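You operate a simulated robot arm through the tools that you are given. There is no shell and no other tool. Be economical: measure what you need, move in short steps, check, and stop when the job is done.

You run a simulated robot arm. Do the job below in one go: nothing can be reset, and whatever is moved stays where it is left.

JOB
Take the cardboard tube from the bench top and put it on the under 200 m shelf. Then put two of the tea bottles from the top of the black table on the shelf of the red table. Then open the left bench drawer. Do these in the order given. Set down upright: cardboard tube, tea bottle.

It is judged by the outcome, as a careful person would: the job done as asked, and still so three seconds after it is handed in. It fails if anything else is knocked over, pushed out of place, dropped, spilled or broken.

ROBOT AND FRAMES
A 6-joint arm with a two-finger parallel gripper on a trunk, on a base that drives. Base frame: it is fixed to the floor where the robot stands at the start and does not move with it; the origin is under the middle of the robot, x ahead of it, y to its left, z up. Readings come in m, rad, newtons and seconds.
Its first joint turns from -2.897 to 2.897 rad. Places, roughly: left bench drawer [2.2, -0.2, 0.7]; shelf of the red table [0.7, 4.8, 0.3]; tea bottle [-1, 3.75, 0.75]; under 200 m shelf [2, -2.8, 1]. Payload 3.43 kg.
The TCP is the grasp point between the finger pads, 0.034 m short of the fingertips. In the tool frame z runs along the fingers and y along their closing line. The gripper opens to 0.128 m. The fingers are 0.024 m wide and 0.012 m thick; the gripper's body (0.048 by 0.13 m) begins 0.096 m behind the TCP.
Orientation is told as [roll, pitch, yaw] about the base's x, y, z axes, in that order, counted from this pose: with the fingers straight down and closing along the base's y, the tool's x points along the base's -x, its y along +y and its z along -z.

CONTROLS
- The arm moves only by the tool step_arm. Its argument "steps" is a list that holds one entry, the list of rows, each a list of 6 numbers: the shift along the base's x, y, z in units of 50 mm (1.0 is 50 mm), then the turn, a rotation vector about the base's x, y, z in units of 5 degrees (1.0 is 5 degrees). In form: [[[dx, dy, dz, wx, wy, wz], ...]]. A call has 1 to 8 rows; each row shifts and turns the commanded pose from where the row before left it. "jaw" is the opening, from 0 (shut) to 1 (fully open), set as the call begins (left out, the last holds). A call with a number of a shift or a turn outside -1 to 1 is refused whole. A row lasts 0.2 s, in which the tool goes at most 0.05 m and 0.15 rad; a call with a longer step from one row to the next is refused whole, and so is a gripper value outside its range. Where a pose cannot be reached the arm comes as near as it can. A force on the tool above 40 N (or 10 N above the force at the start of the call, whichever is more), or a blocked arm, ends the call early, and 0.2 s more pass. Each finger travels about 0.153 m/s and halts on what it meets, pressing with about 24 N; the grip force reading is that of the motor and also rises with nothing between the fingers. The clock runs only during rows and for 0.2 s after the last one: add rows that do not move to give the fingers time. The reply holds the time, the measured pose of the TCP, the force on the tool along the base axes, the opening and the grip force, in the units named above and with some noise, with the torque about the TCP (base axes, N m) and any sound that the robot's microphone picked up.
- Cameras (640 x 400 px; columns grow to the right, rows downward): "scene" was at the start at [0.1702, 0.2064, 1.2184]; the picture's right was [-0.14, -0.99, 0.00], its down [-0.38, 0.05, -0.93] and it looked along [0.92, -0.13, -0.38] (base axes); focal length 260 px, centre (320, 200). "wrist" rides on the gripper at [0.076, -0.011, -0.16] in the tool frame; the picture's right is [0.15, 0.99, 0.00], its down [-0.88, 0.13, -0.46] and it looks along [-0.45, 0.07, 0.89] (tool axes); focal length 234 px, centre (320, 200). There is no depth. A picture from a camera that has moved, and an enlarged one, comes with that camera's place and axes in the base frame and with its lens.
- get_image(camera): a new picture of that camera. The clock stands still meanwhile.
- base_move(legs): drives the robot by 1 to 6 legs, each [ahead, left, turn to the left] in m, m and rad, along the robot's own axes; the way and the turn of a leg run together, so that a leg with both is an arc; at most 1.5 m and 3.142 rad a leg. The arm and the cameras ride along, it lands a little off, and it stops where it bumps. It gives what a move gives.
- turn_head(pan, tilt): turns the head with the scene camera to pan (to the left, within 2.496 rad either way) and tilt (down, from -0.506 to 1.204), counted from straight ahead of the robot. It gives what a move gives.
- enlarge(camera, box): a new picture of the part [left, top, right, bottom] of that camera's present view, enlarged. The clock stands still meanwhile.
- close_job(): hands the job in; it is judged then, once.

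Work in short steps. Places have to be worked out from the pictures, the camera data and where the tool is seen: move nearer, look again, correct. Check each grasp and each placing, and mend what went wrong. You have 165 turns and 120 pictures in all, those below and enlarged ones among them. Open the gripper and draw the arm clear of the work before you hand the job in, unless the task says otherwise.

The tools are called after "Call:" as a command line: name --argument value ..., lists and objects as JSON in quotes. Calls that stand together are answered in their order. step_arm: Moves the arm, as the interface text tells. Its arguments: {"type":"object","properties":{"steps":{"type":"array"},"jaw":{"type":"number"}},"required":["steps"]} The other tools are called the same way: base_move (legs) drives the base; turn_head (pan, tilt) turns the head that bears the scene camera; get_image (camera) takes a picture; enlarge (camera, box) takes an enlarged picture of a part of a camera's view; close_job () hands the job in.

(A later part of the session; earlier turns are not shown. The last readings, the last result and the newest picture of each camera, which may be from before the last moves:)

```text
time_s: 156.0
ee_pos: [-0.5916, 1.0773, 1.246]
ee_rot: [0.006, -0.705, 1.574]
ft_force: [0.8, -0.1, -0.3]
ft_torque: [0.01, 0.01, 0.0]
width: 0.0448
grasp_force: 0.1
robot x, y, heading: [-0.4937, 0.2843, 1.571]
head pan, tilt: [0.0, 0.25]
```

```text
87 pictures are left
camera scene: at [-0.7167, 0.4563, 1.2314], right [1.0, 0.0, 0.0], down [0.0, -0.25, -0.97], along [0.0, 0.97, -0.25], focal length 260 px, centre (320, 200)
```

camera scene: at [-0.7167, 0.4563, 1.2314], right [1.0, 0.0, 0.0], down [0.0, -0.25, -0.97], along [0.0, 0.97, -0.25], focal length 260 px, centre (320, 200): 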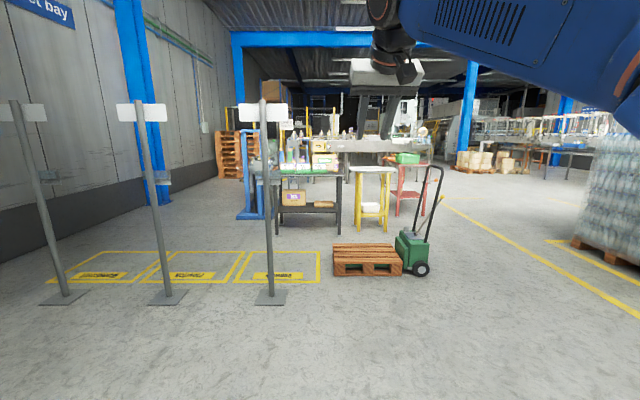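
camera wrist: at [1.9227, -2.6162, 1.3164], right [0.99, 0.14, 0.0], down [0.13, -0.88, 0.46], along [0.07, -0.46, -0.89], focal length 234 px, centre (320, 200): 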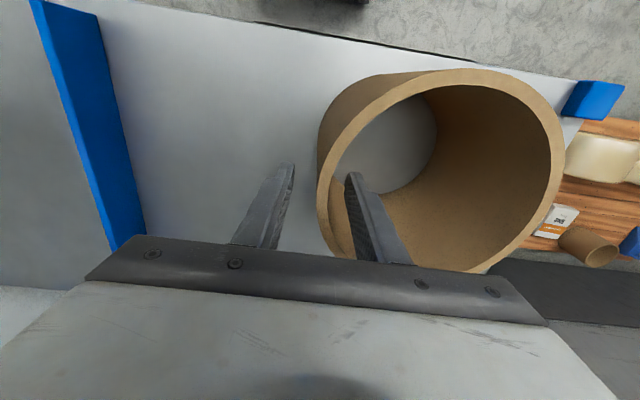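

Black, yellow and red tables are ahead, with sign posts and a pallet in the way. I enlarge.

Call:
enlarge --camera "scene" --box '[230, 100, 480, 290]'

```text
2.11 times, centred on (355, 195) of scene
camera zoom: at [-0.7167, 0.4563, 1.2314], right [1.0, 0.0, 0.0], down [0.0, -0.25, -0.97], along [0.0, 0.97, -0.25], focal length 548 px, centre (246, 210)
```

zoom: 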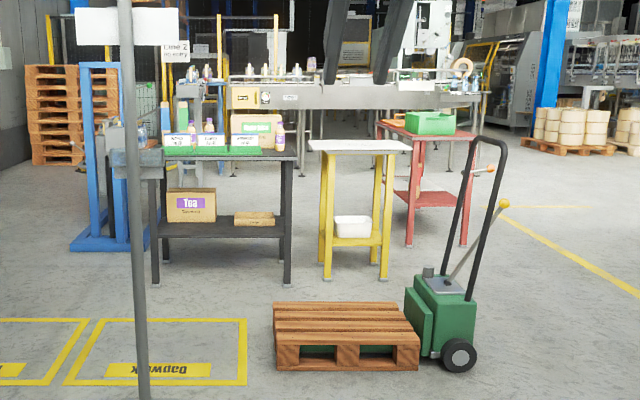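

Black table: front y≈3.47, x from -1.28 to -0.45; a sign post at about (-1.1, 2.2), a pallet at x -0.6..0, y 2.5–2.9. I approach through the gap between the posts at x≈-1.55, first stopping short to look.

Call:
base_move --legs '[[0, 1.05, 0], [0.7, 0, 0]]'

Call:
turn_head --pan -0.25 --tilt 0.3

Call:
get_image --camera "scene"

```text
time_s: 164.8
ee_pos: [-1.6371, 1.7742, 1.2462]
ee_rot: [0.008, -0.704, 1.575]
ft_force: [0.4, 0.0, -0.1]
ft_torque: [-0.01, -0.02, 0.01]
width: 0.0446
grasp_force: 0.1
robot x, y, heading: [-1.5389, 0.9801, 1.571]
head pan, tilt: [0.0, 0.25]
```

```text
time_s: 165.6
ee_pos: [-1.6368, 1.7751, 1.2468]
ee_rot: [0.007, -0.704, 1.577]
ft_force: [-0.1, 0.1, -0.2]
ft_torque: [-0.04, 0.0, -0.02]
width: 0.045
grasp_force: 0.0
robot x, y, heading: [-1.5421, 0.9753, 1.569]
head pan, tilt: [-0.25, 0.3]
```

```text
85 pictures are left
camera scene: at [-1.7391, 1.1505, 1.2266], right [0.97, -0.25, 0.0], down [-0.07, -0.29, -0.96], along [0.24, 0.93, -0.3], focal length 260 px, centre (320, 200)
```

scene: 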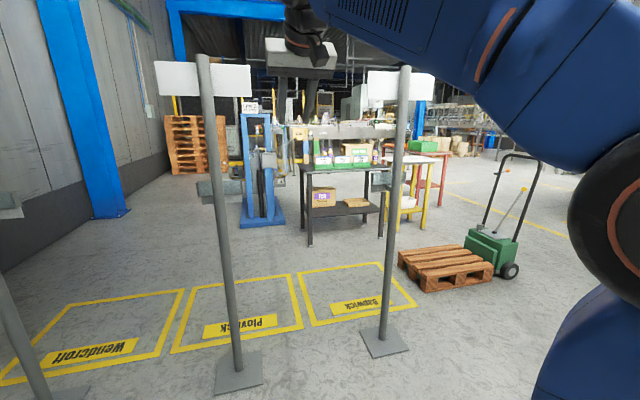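

The gap between posts is only about 0.8 m. I look down to see the robot's own footprint before choosing the path.

Call:
turn_head --pan -0.6 --tilt 1.2

Call:
get_image --camera "scene"

Call:
turn_head --pan 0.9 --tilt 1.2

Call:
get_image --camera "scene"

```text
time_s: 166.8
ee_pos: [-1.6372, 1.7739, 1.245]
ee_rot: [0.006, -0.703, 1.576]
ft_force: [0.1, 0.2, 0.5]
ft_torque: [-0.01, -0.01, 0.0]
width: 0.045
grasp_force: 0.1
robot x, y, heading: [-1.5408, 0.9805, 1.568]
head pan, tilt: [-0.6, 1.201]
```

```text
84 pictures are left
camera scene: at [-1.7306, 1.1062, 1.1546], right [0.82, -0.57, 0.0], down [-0.53, -0.77, -0.36], along [0.21, 0.3, -0.93], focal length 260 px, centre (320, 200)
```

scene: 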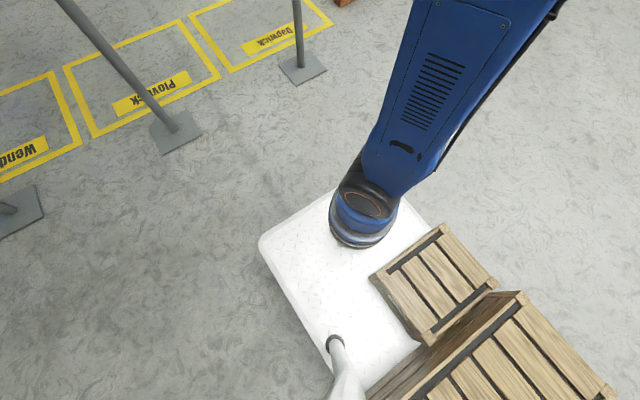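

```text
time_s: 168.4
ee_pos: [-1.6356, 1.7749, 1.2467]
ee_rot: [0.005, -0.702, 1.576]
ft_force: [-0.5, 0.5, -0.3]
ft_torque: [0.0, -0.01, -0.02]
width: 0.0451
grasp_force: 0.0
robot x, y, heading: [-1.5391, 0.9824, 1.565]
head pan, tilt: [0.901, 1.201]
```

```text
83 pictures are left
camera scene: at [-1.806, 1.0949, 1.1545], right [0.62, 0.78, 0.0], down [0.73, -0.58, -0.36], along [-0.28, 0.23, -0.93], focal length 260 px, centre (320, 200)
```

scene: 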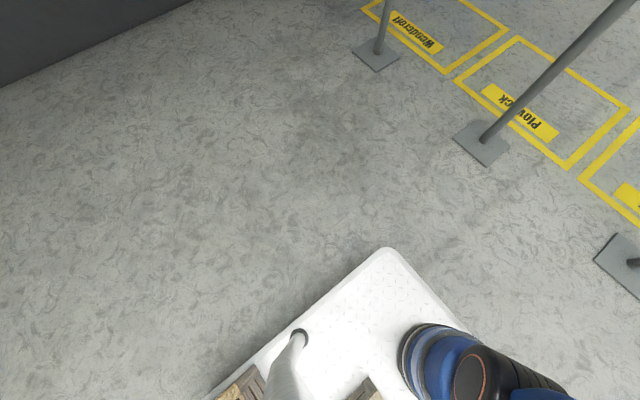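

The footprint (about 0.55 × 0.85 m) plus sign boards makes the post gap too tight. West of the leftmost post (-2.69, 2.23) there is about 1.1 m to the wall at x≈-3.8, so I go that way: strafe left and look.

Call:
base_move --legs '[[0, 1.0, 0], [0, 0.8, 0]]'

Call:
turn_head --pan 0.0 --tilt 0.4

Call:
get_image --camera "scene"

```text
time_s: 177.4
ee_pos: [-3.4223, 1.7852, 1.2455]
ee_rot: [0.007, -0.702, 1.564]
ft_force: [-0.3, -0.7, 0.4]
ft_torque: [0.02, -0.04, 0.03]
width: 0.0449
grasp_force: 0.0
robot x, y, heading: [-3.3373, 0.9859, 1.554]
head pan, tilt: [0.901, 1.201]
```

```text
time_s: 178.6
ee_pos: [-3.4231, 1.7862, 1.2444]
ee_rot: [0.006, -0.702, 1.562]
ft_force: [0.4, 0.1, -0.2]
ft_torque: [-0.02, 0.02, 0.02]
width: 0.0447
grasp_force: 0.0
robot x, y, heading: [-3.3354, 0.9873, 1.563]
head pan, tilt: [0.0, 0.4]
```

```text
82 pictures are left
camera scene: at [-3.5551, 1.1645, 1.2173], right [1.0, -0.01, 0.0], down [0.0, -0.39, -0.92], along [0.01, 0.92, -0.39], focal length 260 px, centre (320, 200)
```

scene: 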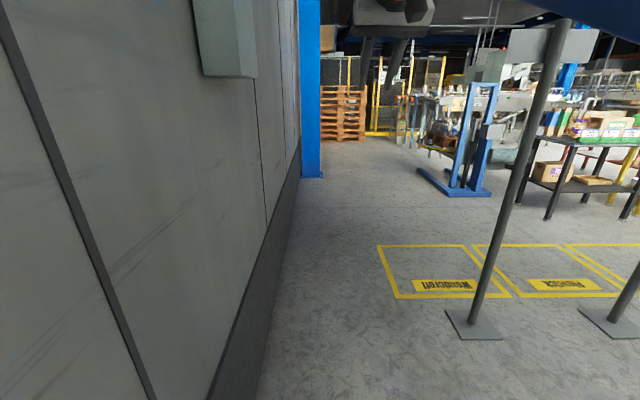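

The passage is clear (wall x≈-3.86, board edge x≈-2.88). I drive ahead 1.0 m, then 0.85 m, and then right 1.0 m, keeping the arm raised.

Call:
base_move --legs '[[1.0, 0, 0.008], [0.75, 0, 0], [0, -1.0, 0]]'

Call:
turn_head --pan -0.7 --tilt 0.35

Call:
get_image --camera "scene"

```text
time_s: 192.2
ee_pos: [-2.4294, 3.5296, 1.2454]
ee_rot: [0.008, -0.702, 1.591]
ft_force: [0.2, -0.3, 0.4]
ft_torque: [0.04, 0.01, -0.01]
width: 0.0449
grasp_force: 0.0
robot x, y, heading: [-2.3222, 2.7357, 1.583]
head pan, tilt: [0.0, 0.4]
```

```text
time_s: 193.3
ee_pos: [-2.4284, 3.5283, 1.2449]
ee_rot: [0.009, -0.702, 1.59]
ft_force: [-0.6, -0.9, 0.4]
ft_torque: [0.0, 0.01, 0.01]
width: 0.0447
grasp_force: 0.0
robot x, y, heading: [-2.3195, 2.7323, 1.579]
head pan, tilt: [-0.7, 0.351]
```

```text
81 pictures are left
camera scene: at [-2.4851, 2.8847, 1.2219], right [0.77, -0.63, 0.0], down [-0.22, -0.27, -0.94], along [0.6, 0.73, -0.34], focal length 260 px, centre (320, 200)
```

scene: 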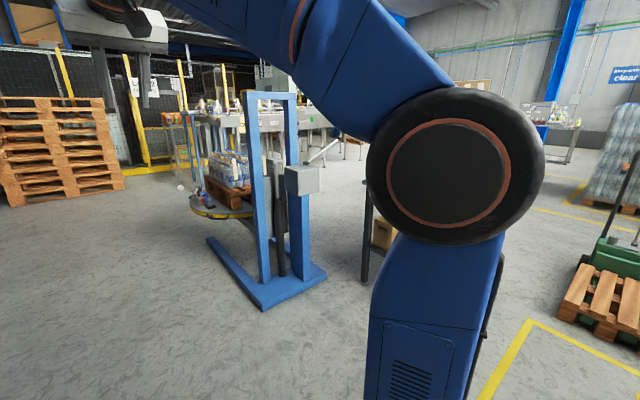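

The robot's rear would be close to the post plates, so I move ahead 0.17 m first, then strafe right 0.9 m toward the black table and look.

Call:
base_move --legs '[[0.17, 0, -0.01], [0, -0.85, 0]]'

Call:
turn_head --pan -0.4 --tilt 0.4

Call:
get_image --camera "scene"

```text
time_s: 198.9
ee_pos: [-1.5641, 3.7003, 1.2452]
ee_rot: [0.008, -0.702, 1.577]
ft_force: [0.7, -0.3, 0.2]
ft_torque: [0.0, -0.03, -0.02]
width: 0.0449
grasp_force: 0.1
robot x, y, heading: [-1.4647, 2.9087, 1.575]
head pan, tilt: [-0.7, 0.351]
```

```text
time_s: 199.7
ee_pos: [-1.5632, 3.7002, 1.2454]
ee_rot: [0.007, -0.702, 1.577]
ft_force: [-0.1, -0.2, -0.1]
ft_torque: [-0.02, 0.02, -0.02]
width: 0.045
grasp_force: 0.2
robot x, y, heading: [-1.4645, 2.9034, 1.571]
head pan, tilt: [-0.4, 0.4]
```

```text
80 pictures are left
camera scene: at [-1.6518, 3.0714, 1.2174], right [0.92, -0.39, 0.0], down [-0.15, -0.36, -0.92], along [0.36, 0.85, -0.39], focal length 260 px, centre (320, 200)
```

scene: 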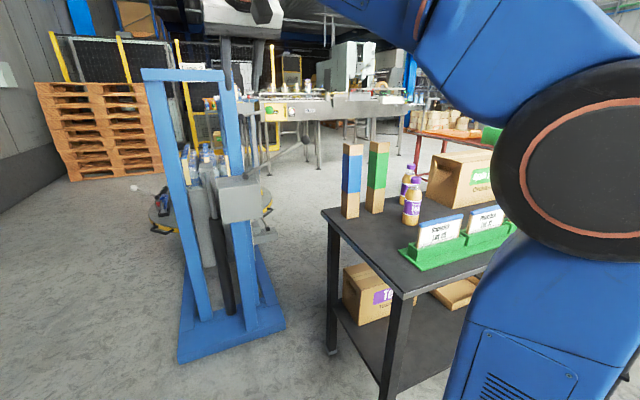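

I see two purple-capped bottles matching the "Tea" carton below. I enlarge.

Call:
enlarge --camera "scene" --box '[310, 120, 530, 310]'

```text
2.11 times, centred on (420, 215) of scene
camera zoom: at [-1.6518, 3.0714, 1.2174], right [0.92, -0.39, 0.0], down [-0.15, -0.36, -0.92], along [0.36, 0.85, -0.39], focal length 548 px, centre (110, 168)
```

zoom: 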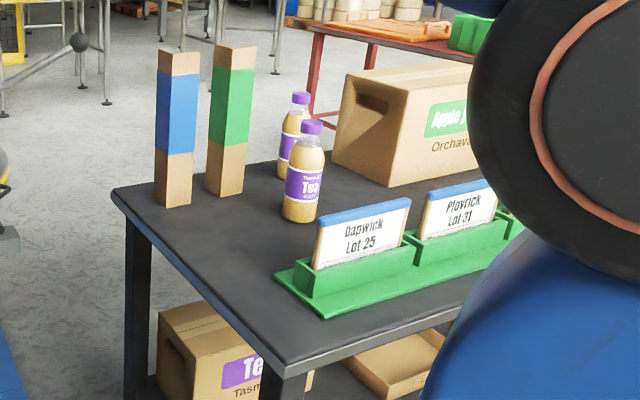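

Bottle 1 is near (-0.985, 3.76), bottle 2 near (-0.868, 3.92); the signs in front reach z≈0.845. I will use a tool pointing 30° below horizontal, which works for both the pick and the low shelf. First I strafe right 0.33 m and add tilt.

Call:
base_move --legs '[[0, -0.33, 0]]'

Call:
step_arm --steps '[[[0.5, -0.6, 0, 1, 0, 0], [0.6, -0.6, 0, 1, 0, 0], [0.6, -0.6, 0, 1, 0, 0], [0.6, -0.6, 0, 1, 0, 0], [0.6, 0, 0, 0, 0, 0], [0.6, 0, 0, 0, 0, 0]]]' --jaw 0.9

Call:
turn_head --pan -0.2 --tilt 0.55

Call:
get_image --camera "scene"

Call:
get_image --camera "wrist"

```text
time_s: 201.9
ee_pos: [-1.2316, 3.7014, 1.2461]
ee_rot: [0.007, -0.702, 1.576]
ft_force: [-1.0, 0.1, 0.5]
ft_torque: [-0.01, -0.06, -0.02]
width: 0.0449
grasp_force: 0.1
robot x, y, heading: [-1.1299, 2.9046, 1.57]
head pan, tilt: [-0.4, 0.4]
```

```text
time_s: 203.3
ee_pos: [-1.0545, 3.5816, 1.2457]
ee_rot: [0.005, -1.053, 1.578]
ft_force: [-0.6, 0.5, 0.3]
ft_torque: [-0.03, -0.01, 0.03]
width: 0.1152
grasp_force: 0.0
robot x, y, heading: [-1.1329, 2.9043, 1.568]
head pan, tilt: [-0.4, 0.4]
```

```text
time_s: 204.0
ee_pos: [-1.056, 3.5819, 1.246]
ee_rot: [0.002, -1.051, 1.579]
ft_force: [0.4, -0.4, -1.5]
ft_torque: [0.03, 0.0, 0.0]
width: 0.1149
grasp_force: 0.0
robot x, y, heading: [-1.1357, 2.9064, 1.572]
head pan, tilt: [-0.201, 0.55]
```

```text
78 pictures are left
camera scene: at [-1.3371, 3.0741, 1.2037], right [0.98, -0.2, 0.0], down [-0.1, -0.51, -0.85], along [0.17, 0.84, -0.52], focal length 260 px, centre (320, 200)
```

scene: 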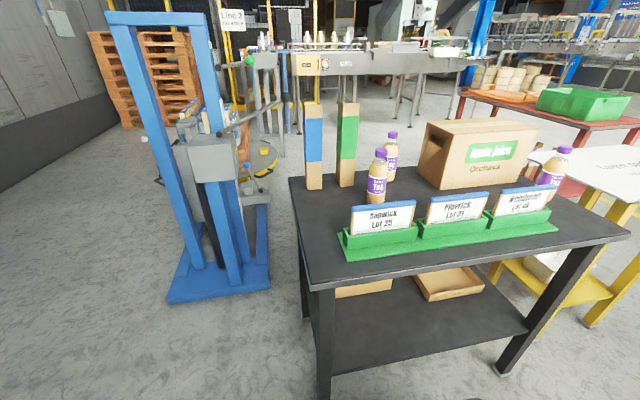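

```text
77 pictures are left
camera wrist: at [-1.0398, 3.4069, 1.2594], right [-0.99, -0.08, -0.13], down [-0.13, 0.04, 0.99], along [-0.08, 1.0, -0.05], focal length 234 px, centre (320, 200)
```

wrist: 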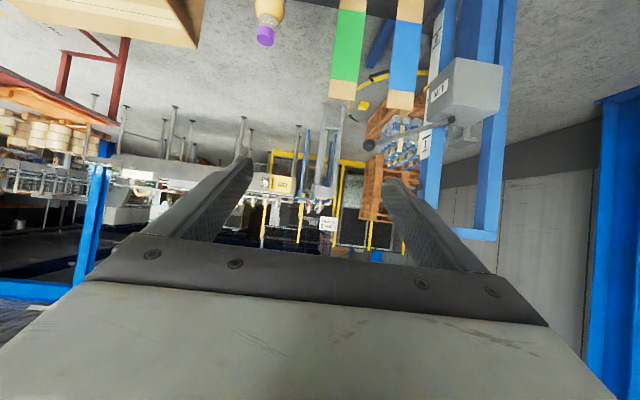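

There are three tea bottles on the table; bottle 1 is at about (-1.0, 3.766), its base at z≈0.735 and its top at ≈0.927. I lower to a pre-grasp point 0.15 m short of it along the tool direction.

Call:
step_arm --steps '[[[0.3, 0, -0.9, 0, 0, 0], [0.3, 0.2, -0.9, 0, 0, 0], [0.3, 0.2, -0.9, 0, 0, 0], [0.25, 0.2, -0.9, 0, 0, 0], [0, 0.2, -0.9, 0, 0, 0], [0, 0.2, -0.9, 0, 0, 0], [0, 0, -0.9, 0, 0, 0], [0, 0, -0.7, 0, 0, 0]]]'

Call:
get_image --camera "scene"

Call:
get_image --camera "wrist"

```text
time_s: 205.8
ee_pos: [-0.9967, 3.6332, 0.8948]
ee_rot: [0.001, -1.052, 1.579]
ft_force: [-0.3, -1.2, 0.2]
ft_torque: [0.0, -0.01, -0.02]
width: 0.1155
grasp_force: 0.2
robot x, y, heading: [-1.1347, 2.907, 1.569]
head pan, tilt: [-0.201, 0.55]
```

```text
76 pictures are left
camera scene: at [-1.3371, 3.0741, 1.2037], right [0.98, -0.2, 0.0], down [-0.1, -0.51, -0.85], along [0.17, 0.84, -0.52], focal length 260 px, centre (320, 200)
```

scene: 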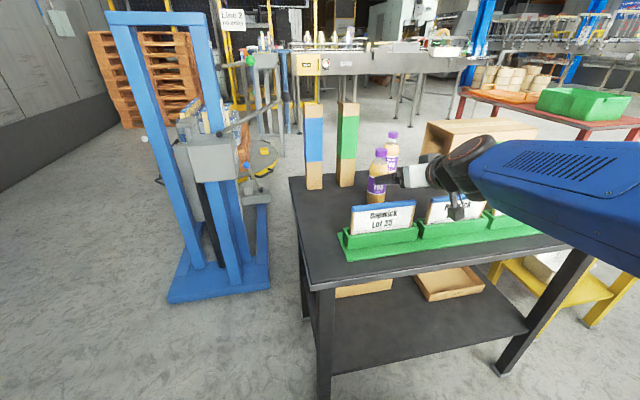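

```text
75 pictures are left
camera wrist: at [-0.9816, 3.4562, 0.9096], right [-0.99, -0.08, -0.13], down [-0.13, 0.04, 0.99], along [-0.08, 1.0, -0.05], focal length 234 px, centre (320, 200)
```

wrist: 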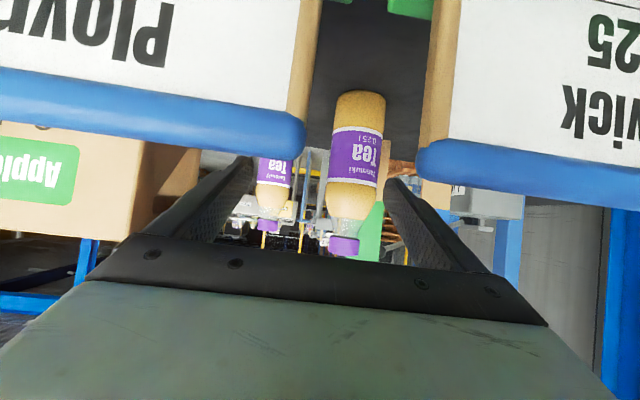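

The wrist camera hangs below the gripper and would meet the signs, so a steeper tool (50° below horizontal) is safer. The two cameras disagree by about 4 cm on the bottle's x, so I enlarge the scene view to check.

Call:
enlarge --camera "scene" --box '[330, 120, 490, 240]'

```text
3.33 times, centred on (410, 180) of scene
camera zoom: at [-1.3371, 3.0741, 1.2037], right [0.98, -0.2, 0.0], down [-0.1, -0.51, -0.85], along [0.17, 0.84, -0.52], focal length 868 px, centre (20, 267)
```

zoom: 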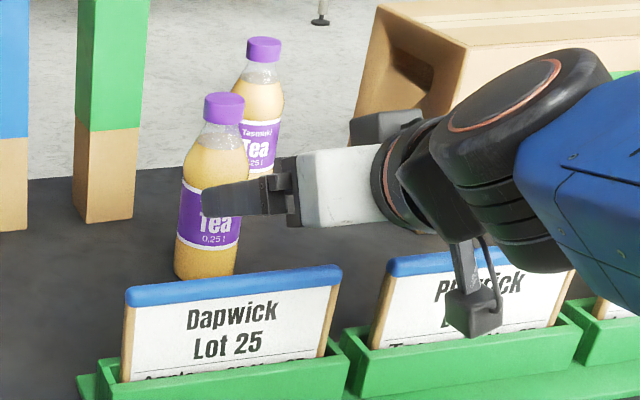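

The west fingertip matches the scene camera. Both cameras agree if the table top is z≈0.78, which puts bottle 1 at (-1.035, 3.70), 5.7 cm wide, top at ≈0.957. I rise, steepen the tool to 50° below horizontal, and shift over.

Call:
step_arm --steps '[[[0, 0, 0.8, 0, 0, 0], [-0.25, 0, 0.7, -1, 0, 0], [-0.25, 0, 0.5, -1, 0, 0], [-0.26, 0, 0, -1, 0, 0], [0, -0.2, 0, -1, 0, 0]]]'

Call:
get_image --camera "wrist"

```text
time_s: 207.0
ee_pos: [-1.0338, 3.6226, 0.9972]
ee_rot: [0.006, -0.699, 1.576]
ft_force: [0.7, 0.4, 0.1]
ft_torque: [-0.03, -0.02, 0.01]
width: 0.1152
grasp_force: 0.1
robot x, y, heading: [-1.1353, 2.9048, 1.574]
head pan, tilt: [-0.201, 0.55]
```

```text
73 pictures are left
camera wrist: at [-1.0195, 3.4628, 1.0694], right [-0.99, -0.12, -0.09], down [-0.13, 0.38, 0.92], along [-0.08, 0.92, -0.39], focal length 234 px, centre (320, 200)
```

wrist: 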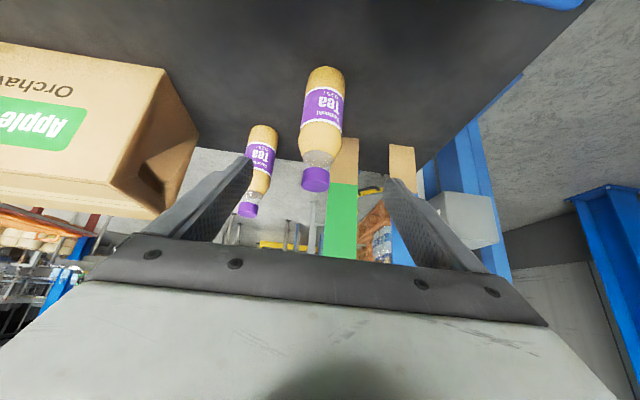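

Bottle 1 confirmed at (-1.033, 3.69), straight ahead of the gripper. I lower and advance along the tool direction.

Call:
step_arm --steps '[[[0, 0, -0.7, 0, 0, 0], [0, 0.2, -0.8, 0, 0, 0], [0, 0.4, -0.6, 0, 0, 0], [0, 0.4, -0.5, 0, 0, 0]]]'

Call:
enlarge --camera "scene" --box '[310, 120, 490, 250]'

Call:
get_image --camera "wrist"

```text
time_s: 208.0
ee_pos: [-1.0366, 3.6688, 0.8676]
ee_rot: [0.007, -0.705, 1.575]
ft_force: [-0.5, 0.3, 1.1]
ft_torque: [-0.01, -0.05, -0.03]
width: 0.1152
grasp_force: 0.2
robot x, y, heading: [-1.1343, 2.9049, 1.571]
head pan, tilt: [-0.201, 0.55]
```

```text
3.08 times, centred on (400, 185) of scene
camera zoom: at [-1.3371, 3.0739, 1.2037], right [0.98, -0.2, 0.0], down [-0.1, -0.51, -0.85], along [0.17, 0.84, -0.52], focal length 801 px, centre (74, 246)
```

zoom: 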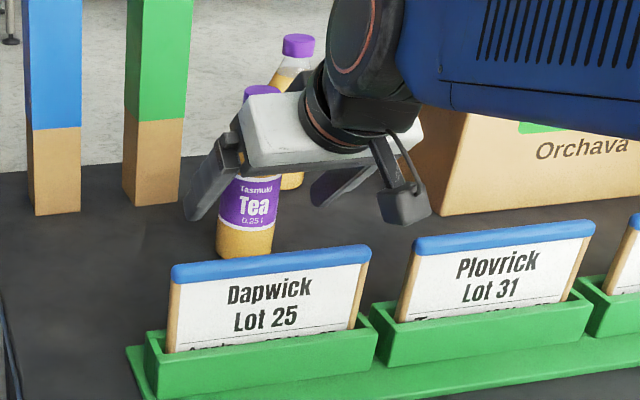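

```text
71 pictures are left
camera wrist: at [-1.0205, 3.5102, 0.9411], right [-0.99, -0.12, -0.09], down [-0.13, 0.38, 0.92], along [-0.08, 0.92, -0.39], focal length 234 px, centre (320, 200)
```

wrist: 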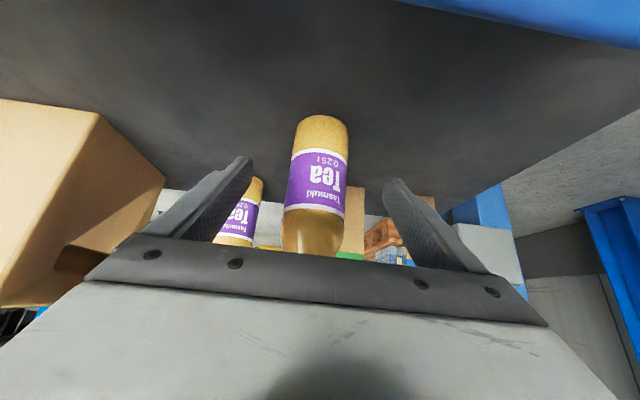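

The bottle stands between the fingers. I advance the last 2 cm, centre by 5 mm, and close.

Call:
step_arm --steps '[[[0.1, 0.38, -0.3, 0, 0, 0], [0, 0, 0, 0, 0, 0]]]'

Call:
step_arm --steps '[[[0, 0, 0, 0, 0, 0], [0, 0, 0, 0, 0, 0], [0, 0, 0, 0, 0, 0]]]' --jaw 0

Call:
step_arm --steps '[[[0, 0, 0.1, 0, 0, 0], [0, 0, 0.2, 0, 0, 0], [0, 0, 0.3, 0, 0, 0], [0, 0, 0.3, 0, 0, 0]]]'

Call:
get_image --camera "wrist"

Call:
get_image --camera "scene"

```text
time_s: 208.6
ee_pos: [-1.0297, 3.6896, 0.8516]
ee_rot: [0.007, -0.701, 1.577]
ft_force: [0.3, -0.5, 0.1]
ft_torque: [-0.01, 0.01, 0.0]
width: 0.1153
grasp_force: 0.1
robot x, y, heading: [-1.1345, 2.9071, 1.57]
head pan, tilt: [-0.201, 0.55]
```

```text
time_s: 209.4
ee_pos: [-1.0309, 3.6904, 0.8519]
ee_rot: [0.004, -0.705, 1.577]
ft_force: [0.1, 1.0, 0.7]
ft_torque: [0.04, -0.13, -0.01]
width: 0.0542
grasp_force: 24.0
robot x, y, heading: [-1.1326, 2.908, 1.572]
head pan, tilt: [-0.201, 0.55]
```

```text
time_s: 210.4
ee_pos: [-1.032, 3.6895, 0.8954]
ee_rot: [0.008, -0.701, 1.576]
ft_force: [1.5, 1.0, -2.6]
ft_torque: [-0.07, 0.0, -0.02]
width: 0.0543
grasp_force: 23.8
robot x, y, heading: [-1.1355, 2.9088, 1.568]
head pan, tilt: [-0.201, 0.55]
```

```text
70 pictures are left
camera wrist: at [-1.0158, 3.5302, 0.9679], right [-0.99, -0.12, -0.09], down [-0.13, 0.38, 0.92], along [-0.08, 0.92, -0.39], focal length 234 px, centre (320, 200)
```

wrist: 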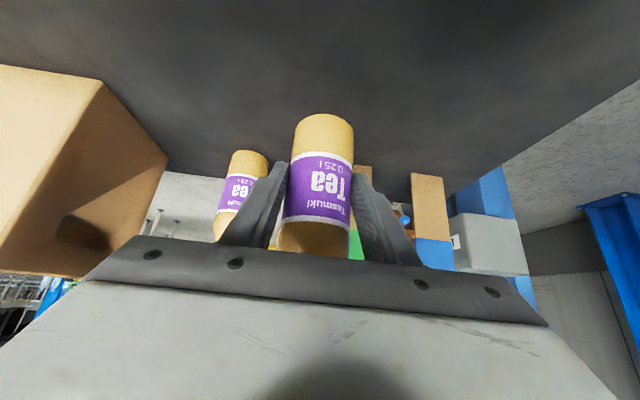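

```text
69 pictures are left
camera scene: at [-1.3371, 3.0742, 1.2037], right [0.98, -0.2, 0.0], down [-0.1, -0.51, -0.85], along [0.17, 0.84, -0.52], focal length 260 px, centre (320, 200)
```

scene: 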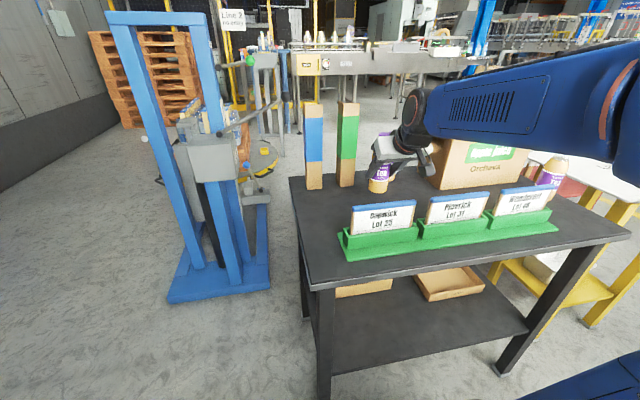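

The bottle is held (width 54 mm) and rises upright. I lift it 0.2 m, draw the arm back, then drive out the way I came in.

Call:
step_arm --steps '[[[0, 0, 0.5, 0, 0, 0], [0, 0, 0.6, 0, 0, 0], [0, 0, 0.7, 0, 0, 0], [0, 0, 0.7, 0, 0, 0], [0, -0.5, 0.5, 0, 0, 0], [0, -0.6, 0.3, 0, 0, 0], [0, -0.6, 0, 0, 0, 0], [0, -0.5, 0, 0, 0, 0]]]'

Call:
base_move --legs '[[0, 1.1, 0], [0, 1.1, 0], [-1.0, 0, 0], [-0.75, 0, 0]]'

```text
time_s: 212.2
ee_pos: [-1.0309, 3.5806, 1.0615]
ee_rot: [0.007, -0.701, 1.577]
ft_force: [0.3, 0.2, -2.9]
ft_torque: [-0.03, 0.0, 0.01]
width: 0.0544
grasp_force: 24.2
robot x, y, heading: [-1.1313, 2.9069, 1.57]
head pan, tilt: [-0.201, 0.55]
```

```text
time_s: 231.4
ee_pos: [-3.203, 1.8247, 1.061]
ee_rot: [0.008, -0.702, 1.602]
ft_force: [0.1, 0.5, -2.2]
ft_torque: [0.01, -0.02, -0.02]
width: 0.0543
grasp_force: 23.9
robot x, y, heading: [-3.2887, 1.1478, 1.592]
head pan, tilt: [-0.201, 0.55]
```

I continue: a little back, then strafe right about 4.1 m along y≈1.0, and look toward the red table.

Call:
base_move --legs '[[-0.12, 0, -0.02], [0, -1.4, 0], [0, -1.4, 0], [0, -1.3, 0]]'

Call:
turn_head --pan 0.0 --tilt 0.3

Call:
get_image --camera "scene"

```text
time_s: 252.1
ee_pos: [0.9108, 1.8212, 1.0614]
ee_rot: [0.007, -0.702, 1.607]
ft_force: [-0.1, -0.5, -2.5]
ft_torque: [-0.07, 0.01, 0.0]
width: 0.0545
grasp_force: 23.7
robot x, y, heading: [0.8298, 1.1417, 1.601]
head pan, tilt: [-0.201, 0.55]
```

```text
time_s: 252.8
ee_pos: [0.9114, 1.8207, 1.0615]
ee_rot: [0.006, -0.703, 1.607]
ft_force: [-0.1, 0.6, -2.5]
ft_torque: [-0.05, 0.01, 0.0]
width: 0.0545
grasp_force: 24.0
robot x, y, heading: [0.8318, 1.1431, 1.601]
head pan, tilt: [0.0, 0.3]
```

```text
68 pictures are left
camera scene: at [0.6036, 1.3098, 1.2266], right [1.0, 0.03, 0.0], down [0.01, -0.3, -0.95], along [-0.03, 0.95, -0.3], focal length 260 px, centre (320, 200)
```

scene: 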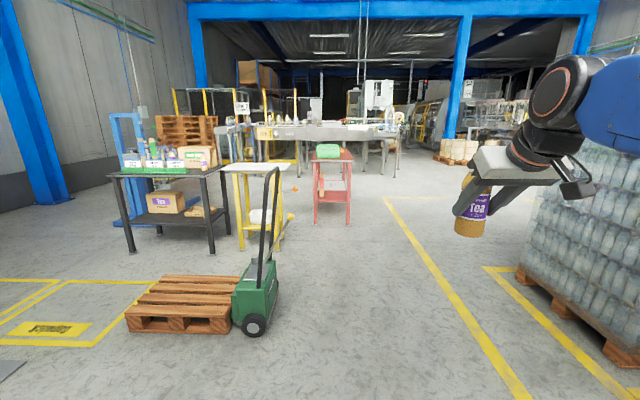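

The red table is narrow: x 0.45–0.88, front edge y≈4.26, with a low shelf. I drive up to about y=3.0 with the heading squared.

Call:
base_move --legs '[[0.9, 0.06, -0.03], [0.85, 0.06, 0]]'

Call:
turn_head --pan -0.1 --tilt 0.5

Call:
get_image --camera "scene"

```text
time_s: 261.6
ee_pos: [0.812, 3.5558, 1.0618]
ee_rot: [0.007, -0.701, 1.572]
ft_force: [-0.3, 0.0, -2.2]
ft_torque: [-0.04, -0.01, 0.0]
width: 0.0541
grasp_force: 24.1
robot x, y, heading: [0.7059, 2.8846, 1.564]
head pan, tilt: [0.0, 0.3]
```

```text
time_s: 262.4
ee_pos: [0.8124, 3.5552, 1.0621]
ee_rot: [0.008, -0.701, 1.57]
ft_force: [0.3, 0.6, -2.6]
ft_torque: [-0.02, 0.04, -0.04]
width: 0.0542
grasp_force: 24.0
robot x, y, heading: [0.706, 2.8791, 1.565]
head pan, tilt: [-0.099, 0.499]
```

```text
67 pictures are left
camera scene: at [0.4939, 3.0534, 1.2083], right [0.99, -0.11, 0.0], down [-0.05, -0.48, -0.88], along [0.09, 0.87, -0.48], focal length 260 px, centre (320, 200)
```

scene: 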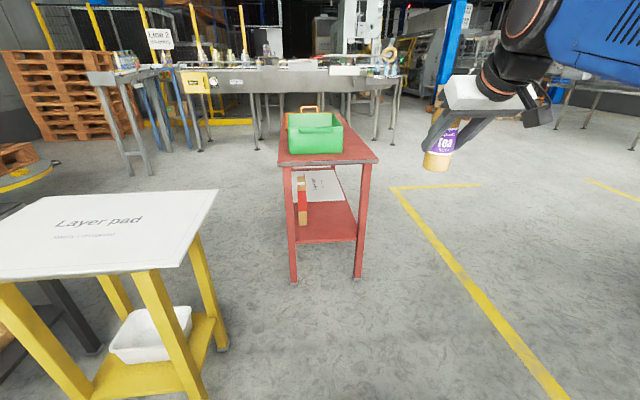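

Call:
enlarge --camera "scene" --box '[240, 100, 420, 300]'

```text
2.00 times, centred on (330, 200) of scene
camera zoom: at [0.4939, 3.0534, 1.2083], right [0.99, -0.11, 0.0], down [-0.05, -0.48, -0.88], along [0.09, 0.87, -0.48], focal length 521 px, centre (300, 200)
```

zoom: 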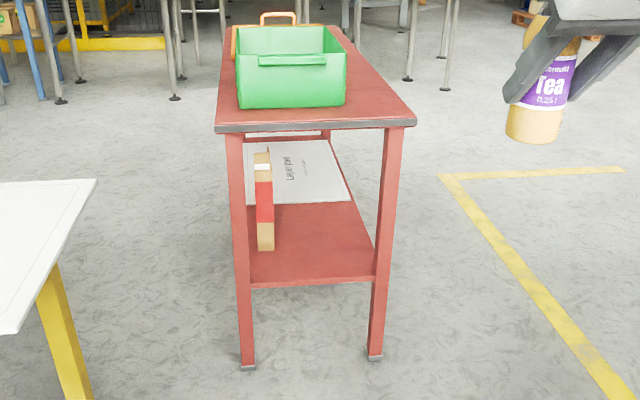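

Shelf z≈0.32, front y≈4.19, with a block at (0.52, 4.37) and a pad behind y≈4.64. I will place the bottles at about (0.745, 4.30) and (0.605, 4.30). I drive up 0.5 m and shift left a little.

Call:
base_move --legs '[[0.5, 0.067, 0.005]]'

Call:
step_arm --steps '[[[0, 0, -0.8, 0, 0, 0], [0, 0, -0.8, 0, 0, 0], [0, 0, -0.8, 0, 0, 0], [0, 0, -0.8, 0, 0, 0], [0, 0, -0.8, 0, 0, 0], [0, 0, -0.8, 0, 0, 0], [0, 0, -0.8, 0, 0, 0]]]'

Call:
get_image --camera "scene"

```text
time_s: 265.4
ee_pos: [0.739, 4.0651, 1.0609]
ee_rot: [0.007, -0.702, 1.58]
ft_force: [-0.8, -0.4, -3.1]
ft_torque: [-0.05, 0.0, 0.01]
width: 0.0544
grasp_force: 23.8
robot x, y, heading: [0.6401, 3.3878, 1.578]
head pan, tilt: [-0.099, 0.499]
```

```text
time_s: 267.0
ee_pos: [0.7387, 4.0665, 0.7815]
ee_rot: [0.008, -0.703, 1.579]
ft_force: [0.2, -0.8, -3.7]
ft_torque: [-0.04, -0.01, -0.02]
width: 0.0542
grasp_force: 24.0
robot x, y, heading: [0.6362, 3.3944, 1.576]
head pan, tilt: [-0.099, 0.499]
```

```text
65 pictures are left
camera scene: at [0.426, 3.5598, 1.2082], right [1.0, -0.1, 0.0], down [-0.05, -0.48, -0.88], along [0.09, 0.87, -0.48], focal length 260 px, centre (320, 200)
```

scene: 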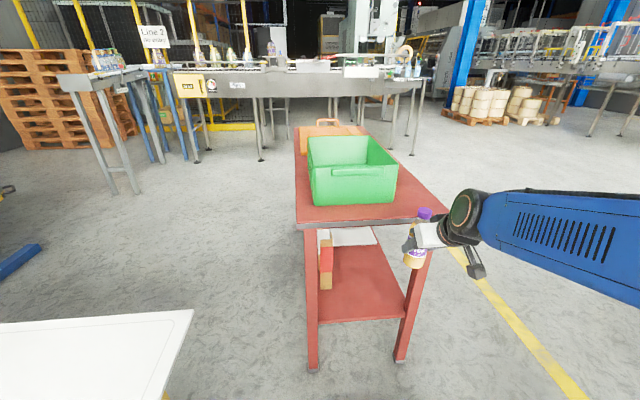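

Table position confirmed. I keep lowering in front of it to TCP z≈0.45.

Call:
step_arm --steps '[[[0, 0, -0.9, 0, 0, 0], [0, 0, -0.9, 0, 0, 0], [0, 0, -0.9, 0, 0, 0], [0, 0, -0.9, 0, 0, 0], [0, 0, -0.9, 0, 0, 0], [0, 0, -0.9, 0, 0, 0], [0, 0, -0.9, 0, 0, 0], [0, 0, -0.3, 0, 0, 0]]]'

Call:
get_image --camera "scene"

Call:
get_image --camera "wrist"

```text
time_s: 268.8
ee_pos: [0.7568, 4.1913, 0.5461]
ee_rot: [0.008, -0.7, 1.581]
ft_force: [0.6, -0.6, -2.5]
ft_torque: [-0.07, 0.0, -0.01]
width: 0.0542
grasp_force: 24.0
out of reach, approached as far as the arm can: row 2, 3, 4, 5, 6, 7, 8
robot x, y, heading: [0.6375, 3.3895, 1.572]
head pan, tilt: [-0.099, 0.499]
```

```text
64 pictures are left
camera scene: at [0.426, 3.5598, 1.2082], right [1.0, -0.1, 0.0], down [-0.05, -0.48, -0.88], along [0.09, 0.87, -0.48], focal length 260 px, centre (320, 200)
```

scene: 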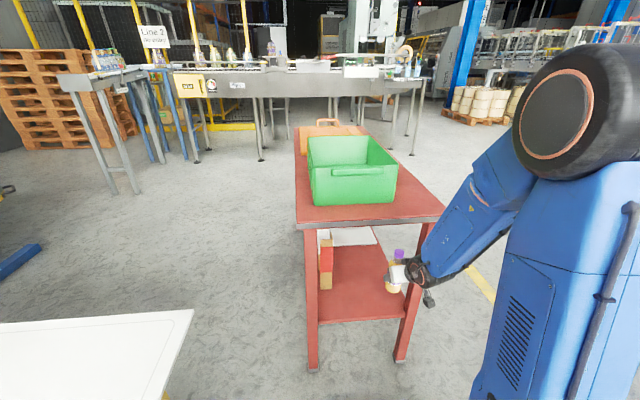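

```text
63 pictures are left
camera wrist: at [0.7722, 4.0321, 0.6195], right [-0.99, -0.13, -0.09], down [-0.13, 0.38, 0.92], along [-0.08, 0.92, -0.39], focal length 234 px, centre (320, 200)
```

wrist: 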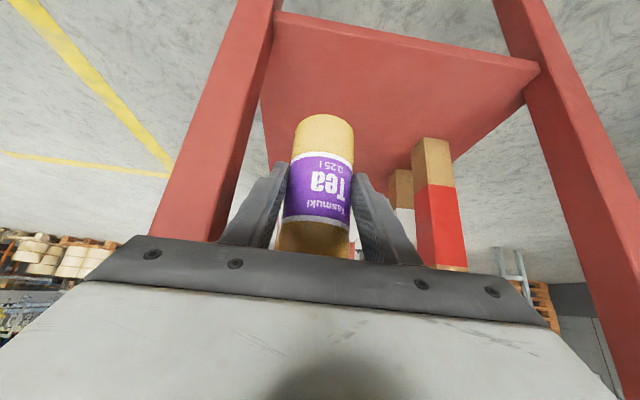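

The arm cannot go lower at this reach; it slid forward to (0.757, 4.19, 0.546). With longer reach the forearm flattens and it should go lower, so I back the base 0.2 m and extend downward.

Call:
base_move --legs '[[-0.2, 0, 0]]'

Call:
step_arm --steps '[[[0, 0.5, -0.5, 0, 0, 0], [0, 0.5, -0.5, 0, 0, 0], [0, 0.5, -0.5, 0, 0, 0], [0, 0.5, -0.4, 0, 0, 0]]]'

```text
time_s: 270.4
ee_pos: [0.7577, 3.993, 0.5474]
ee_rot: [0.007, -0.7, 1.577]
ft_force: [0.0, 0.2, -3.0]
ft_torque: [-0.04, 0.02, 0.0]
width: 0.054
grasp_force: 24.1
robot x, y, heading: [0.6387, 3.1908, 1.57]
head pan, tilt: [-0.099, 0.499]
```

```text
time_s: 271.4
ee_pos: [0.7751, 4.0887, 0.4487]
ee_rot: [0.007, -0.702, 1.586]
ft_force: [1.3, 0.0, -2.6]
ft_torque: [-0.04, 0.01, 0.04]
width: 0.0544
grasp_force: 23.7
out of reach, approached as far as the arm can: row 3, 4
robot x, y, heading: [0.6358, 3.1906, 1.568]
head pan, tilt: [-0.099, 0.499]
```

It goes lower as the reach grows (z 0.449). I try further out and down, correcting x.

Call:
step_arm --steps '[[[-0.3, 0.5, -0.4, 0, 0, 0], [-0.3, 0.5, -0.4, 0, 0, 0], [0, 0.4, -0.4, 0, 0, 0]]]'

```text
time_s: 272.2
ee_pos: [0.7845, 4.1555, 0.3904]
ee_rot: [0.017, -0.701, 1.581]
ft_force: [-0.1, -0.4, -2.7]
ft_torque: [-0.03, -0.02, -0.02]
width: 0.0543
grasp_force: 23.8
out of reach, approached as far as the arm can: row 1, 2, 3
robot x, y, heading: [0.6366, 3.1894, 1.578]
head pan, tilt: [-0.099, 0.499]
```

It reaches z≈0.39 at reach 0.97. I raise 4 cm for clearance, check, and then move the base forward to carry the bottle over the shelf.

Call:
step_arm --steps '[[[0, 0, 0.5, 0, 0, 0], [0, 0, 0.4, 0, 0, 0]]]'

Call:
get_image --camera "scene"

Call:
get_image --camera "wrist"

```text
time_s: 272.8
ee_pos: [0.7826, 4.1551, 0.4337]
ee_rot: [0.01, -0.698, 1.576]
ft_force: [0.5, -0.5, -3.5]
ft_torque: [-0.07, 0.0, -0.01]
width: 0.0543
grasp_force: 23.9
robot x, y, heading: [0.6359, 3.1891, 1.566]
head pan, tilt: [-0.099, 0.499]
```

```text
62 pictures are left
camera scene: at [0.4266, 3.3613, 1.2082], right [0.99, -0.1, 0.0], down [-0.05, -0.48, -0.88], along [0.09, 0.87, -0.48], focal length 260 px, centre (320, 200)
```

scene: 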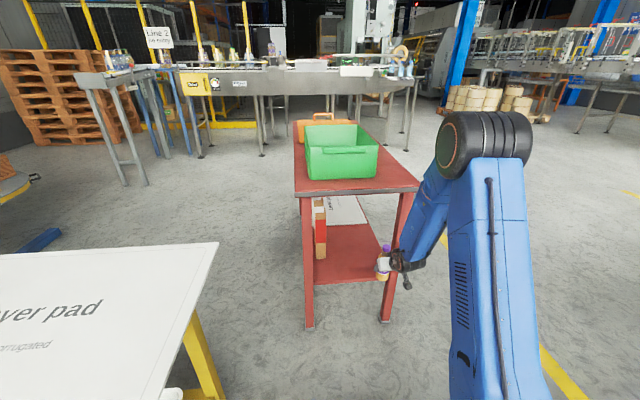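

```text
61 pictures are left
camera wrist: at [0.7978, 3.9955, 0.508], right [-0.99, -0.12, -0.09], down [-0.13, 0.38, 0.92], along [-0.08, 0.92, -0.39], focal length 234 px, centre (320, 200)
```

wrist: 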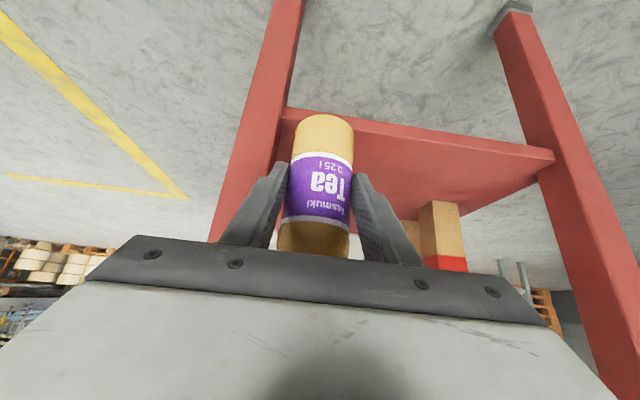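

Clear so far. I shift the base left 4.5 cm first, then ahead 0.12 m.

Call:
base_move --legs '[[0, 0.05, 0], [0.115, 0, 0]]'

Call:
get_image --camera "scene"

Call:
get_image --camera "wrist"

```text
time_s: 274.5
ee_pos: [0.7367, 4.2701, 0.4353]
ee_rot: [0.005, -0.701, 1.577]
ft_force: [0.5, -0.7, -2.8]
ft_torque: [-0.05, 0.0, -0.01]
width: 0.054
grasp_force: 23.8
robot x, y, heading: [0.5909, 3.3061, 1.565]
head pan, tilt: [-0.099, 0.499]
```

```text
60 pictures are left
camera scene: at [0.3782, 3.4764, 1.2082], right [0.99, -0.1, 0.0], down [-0.05, -0.48, -0.88], along [0.09, 0.87, -0.48], focal length 260 px, centre (320, 200)
```

scene: 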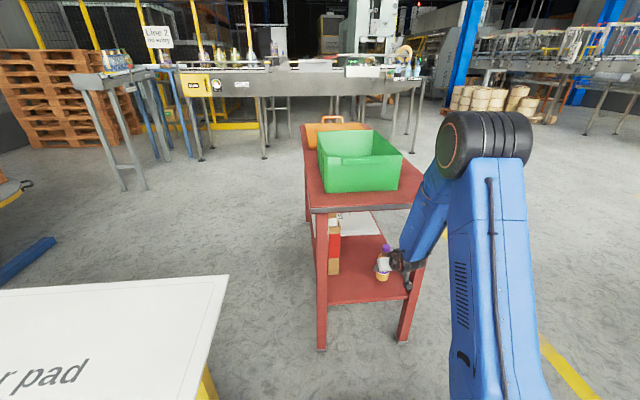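

```text
59 pictures are left
camera wrist: at [0.7503, 4.1102, 0.5082], right [-0.99, -0.12, -0.09], down [-0.13, 0.38, 0.92], along [-0.08, 0.92, -0.39], focal length 234 px, centre (320, 200)
```

wrist: 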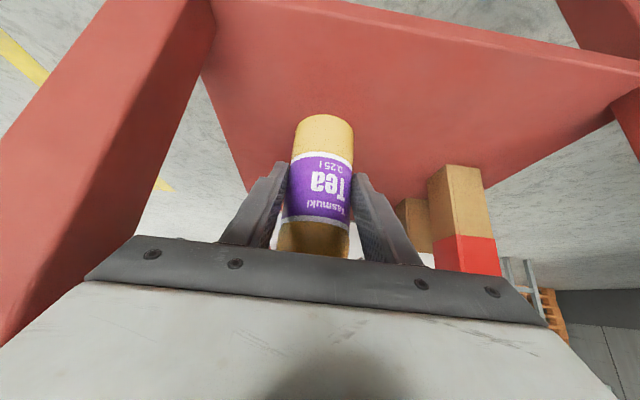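

The bottle is over the shelf between the legs. I lower in small steps to feel contact.

Call:
step_arm --steps '[[[0, 0, -0.3, 0, 0, 0], [0, 0, -0.2, 0, 0, 0], [0, 0, -0.1, 0, 0, 0]]]'

Call:
step_arm --steps '[[[0, 0, -0.1, 0, 0, 0], [0, 0, 0, 0, 0, 0]]]'

```text
time_s: 275.3
ee_pos: [0.7366, 4.2698, 0.4046]
ee_rot: [0.006, -0.701, 1.588]
ft_force: [0.1, -0.4, -2.8]
ft_torque: [-0.08, 0.01, -0.01]
width: 0.0542
grasp_force: 24.4
robot x, y, heading: [0.5922, 3.311, 1.569]
head pan, tilt: [-0.099, 0.499]
```

```text
time_s: 275.9
ee_pos: [0.7378, 4.2697, 0.3998]
ee_rot: [0.009, -0.699, 1.585]
ft_force: [-0.4, 0.1, -2.8]
ft_torque: [-0.01, -0.04, -0.03]
width: 0.0545
grasp_force: 24.2
robot x, y, heading: [0.5888, 3.3036, 1.562]
head pan, tilt: [-0.099, 0.499]
```

Call:
step_arm --steps '[[[0, 0, -0.1, 0, 0, 0], [0, 0, 0, 0, 0, 0]]]'

Call:
step_arm --steps '[[[0, 0, -0.1, 0, 0, 0], [0, 0, 0, 0, 0, 0]]]'

Call:
enlarge --camera "scene" --box '[320, 220, 440, 320]'

```text
time_s: 276.5
ee_pos: [0.7373, 4.2703, 0.3955]
ee_rot: [0.012, -0.699, 1.583]
ft_force: [-0.3, -0.4, -3.7]
ft_torque: [-0.07, -0.04, -0.05]
width: 0.0543
grasp_force: 23.6
robot x, y, heading: [0.5897, 3.309, 1.568]
head pan, tilt: [-0.099, 0.499]
```

```text
time_s: 277.1
ee_pos: [0.7373, 4.2705, 0.3911]
ee_rot: [0.015, -0.701, 1.581]
ft_force: [-2.7, 2.1, 14.4]
ft_torque: [0.42, -0.13, 0.07]
width: 0.0546
grasp_force: 23.8
robot x, y, heading: [0.5874, 3.3067, 1.568]
head pan, tilt: [-0.099, 0.499]
```

```text
4.00 times, centred on (380, 270) of scene
camera zoom: at [0.3781, 3.4757, 1.2083], right [0.99, -0.1, 0.0], down [-0.05, -0.48, -0.88], along [0.09, 0.87, -0.48], focal length 1042 px, centre (80, -80)
```

zoom: 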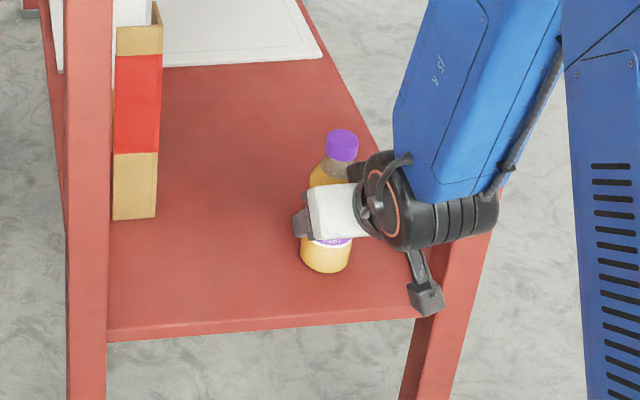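

Contact is felt and the bottle stands on the shelf. I open part way and back straight out.

Call:
step_arm --steps '[[[0, 0, 0, 0, 0, 0], [0, 0, 0, 0, 0, 0]]]' --jaw 0.6

Call:
base_move --legs '[[-0.25, 0, 0]]'

Call:
enlarge --camera "scene" --box '[260, 150, 460, 300]'

```text
time_s: 277.7
ee_pos: [0.7361, 4.2696, 0.3892]
ee_rot: [0.016, -0.699, 1.58]
ft_force: [1.5, -0.6, 0.1]
ft_torque: [-0.02, 0.03, -0.03]
width: 0.0769
grasp_force: 0.1
robot x, y, heading: [0.5892, 3.3053, 1.57]
head pan, tilt: [-0.099, 0.499]
```

```text
time_s: 279.5
ee_pos: [0.7403, 4.021, 0.39]
ee_rot: [0.017, -0.7, 1.577]
ft_force: [-0.2, -0.1, 0.3]
ft_torque: [-0.01, 0.02, -0.01]
width: 0.0767
grasp_force: 0.0
robot x, y, heading: [0.5904, 3.0582, 1.567]
head pan, tilt: [-0.099, 0.499]
```

```text
2.67 times, centred on (360, 225) of scene
camera zoom: at [0.3781, 3.2289, 1.2082], right [0.99, -0.1, 0.0], down [-0.05, -0.48, -0.88], along [0.09, 0.87, -0.48], focal length 694 px, centre (213, 133)
```

zoom: 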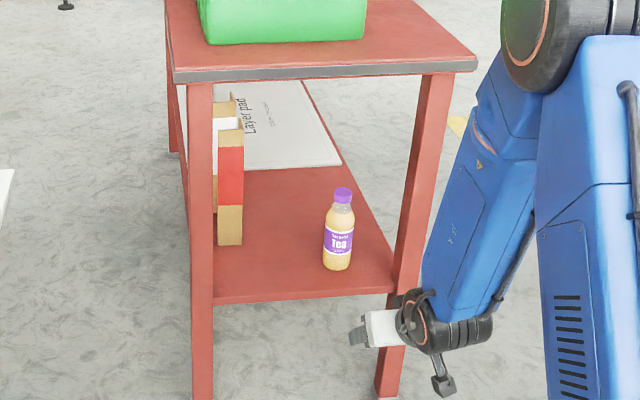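

Bottle 1 stands upright on the red table's shelf. I raise the arm and draw it in for travel.

Call:
base_move --legs '[[-0.3, 0, 0]]'

Call:
step_arm --steps '[[[0, 0, 0.9, 0, 0, 0], [0, 0, 0.9, 0, 0, 0], [0, 0, 0.9, 0, 0, 0], [0, 0, 0.9, 0, 0, 0], [0, 0, 0.9, 0, 0, 0], [0, 0, 0.9, 0, 0, 0], [0, 0, 0.9, 0, 0, 0], [0, 0, 0.9, 0, 0, 0]]]'

Call:
step_arm --steps '[[[0, -0.6, 0.7, 0, 0, 0], [0, -0.6, 0.7, 0, 0, 0], [0, -0.6, 0.7, 0, 0, 0], [0, -0.6, 0.7, 0, 0, 0], [0, -0.6, 0.7, 0, 0, 0], [0, -0.6, 0.7, 0, 0, 0], [0, -0.6, 0.7, 0, 0, 0], [0, -0.6, 0.7, 0, 0, 0]]]'

```text
time_s: 281.0
ee_pos: [0.7503, 3.8693, 0.3905]
ee_rot: [0.017, -0.699, 1.562]
ft_force: [-0.4, 0.0, 0.4]
ft_torque: [-0.02, -0.03, 0.0]
width: 0.0767
grasp_force: 0.1
robot x, y, heading: [0.5874, 2.9069, 1.549]
head pan, tilt: [-0.099, 0.499]
stopped in leg 1: the robot was blocked; the commanded pose is now the measured one
```

```text
time_s: 282.8
ee_pos: [0.7486, 3.8682, 0.749]
ee_rot: [0.015, -0.7, 1.563]
ft_force: [-0.7, 0.0, 0.4]
ft_torque: [0.01, -0.01, -0.02]
width: 0.0768
grasp_force: 0.1
robot x, y, heading: [0.5891, 2.9096, 1.552]
head pan, tilt: [-0.099, 0.499]
```

```text
time_s: 284.6
ee_pos: [0.752, 3.6279, 1.0326]
ee_rot: [0.015, -0.701, 1.561]
ft_force: [0.9, 1.0, -1.1]
ft_torque: [-0.02, 0.02, 0.03]
width: 0.0768
grasp_force: 0.0
robot x, y, heading: [0.5841, 2.9097, 1.557]
head pan, tilt: [-0.099, 0.499]
```

Backing was blocked — perhaps by the trolley behind on the left. I look there.

Call:
turn_head --pan 2.2 --tilt 0.7

Call:
get_image --camera "scene"

```text
time_s: 286.7
ee_pos: [0.7525, 3.6275, 1.0335]
ee_rot: [0.015, -0.7, 1.563]
ft_force: [-0.2, -0.1, 0.6]
ft_torque: [0.03, 0.01, 0.03]
width: 0.0769
grasp_force: 0.1
robot x, y, heading: [0.5908, 2.9095, 1.548]
head pan, tilt: [2.201, 0.7]
```

```text
56 pictures are left
camera scene: at [0.2969, 2.9421, 1.1905], right [-0.57, 0.82, 0.0], down [0.53, 0.37, -0.77], along [-0.63, -0.44, -0.64], focal length 260 px, centre (320, 200)
```

scene: 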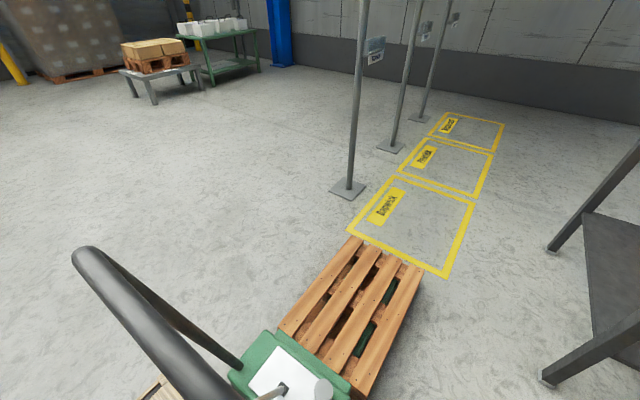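

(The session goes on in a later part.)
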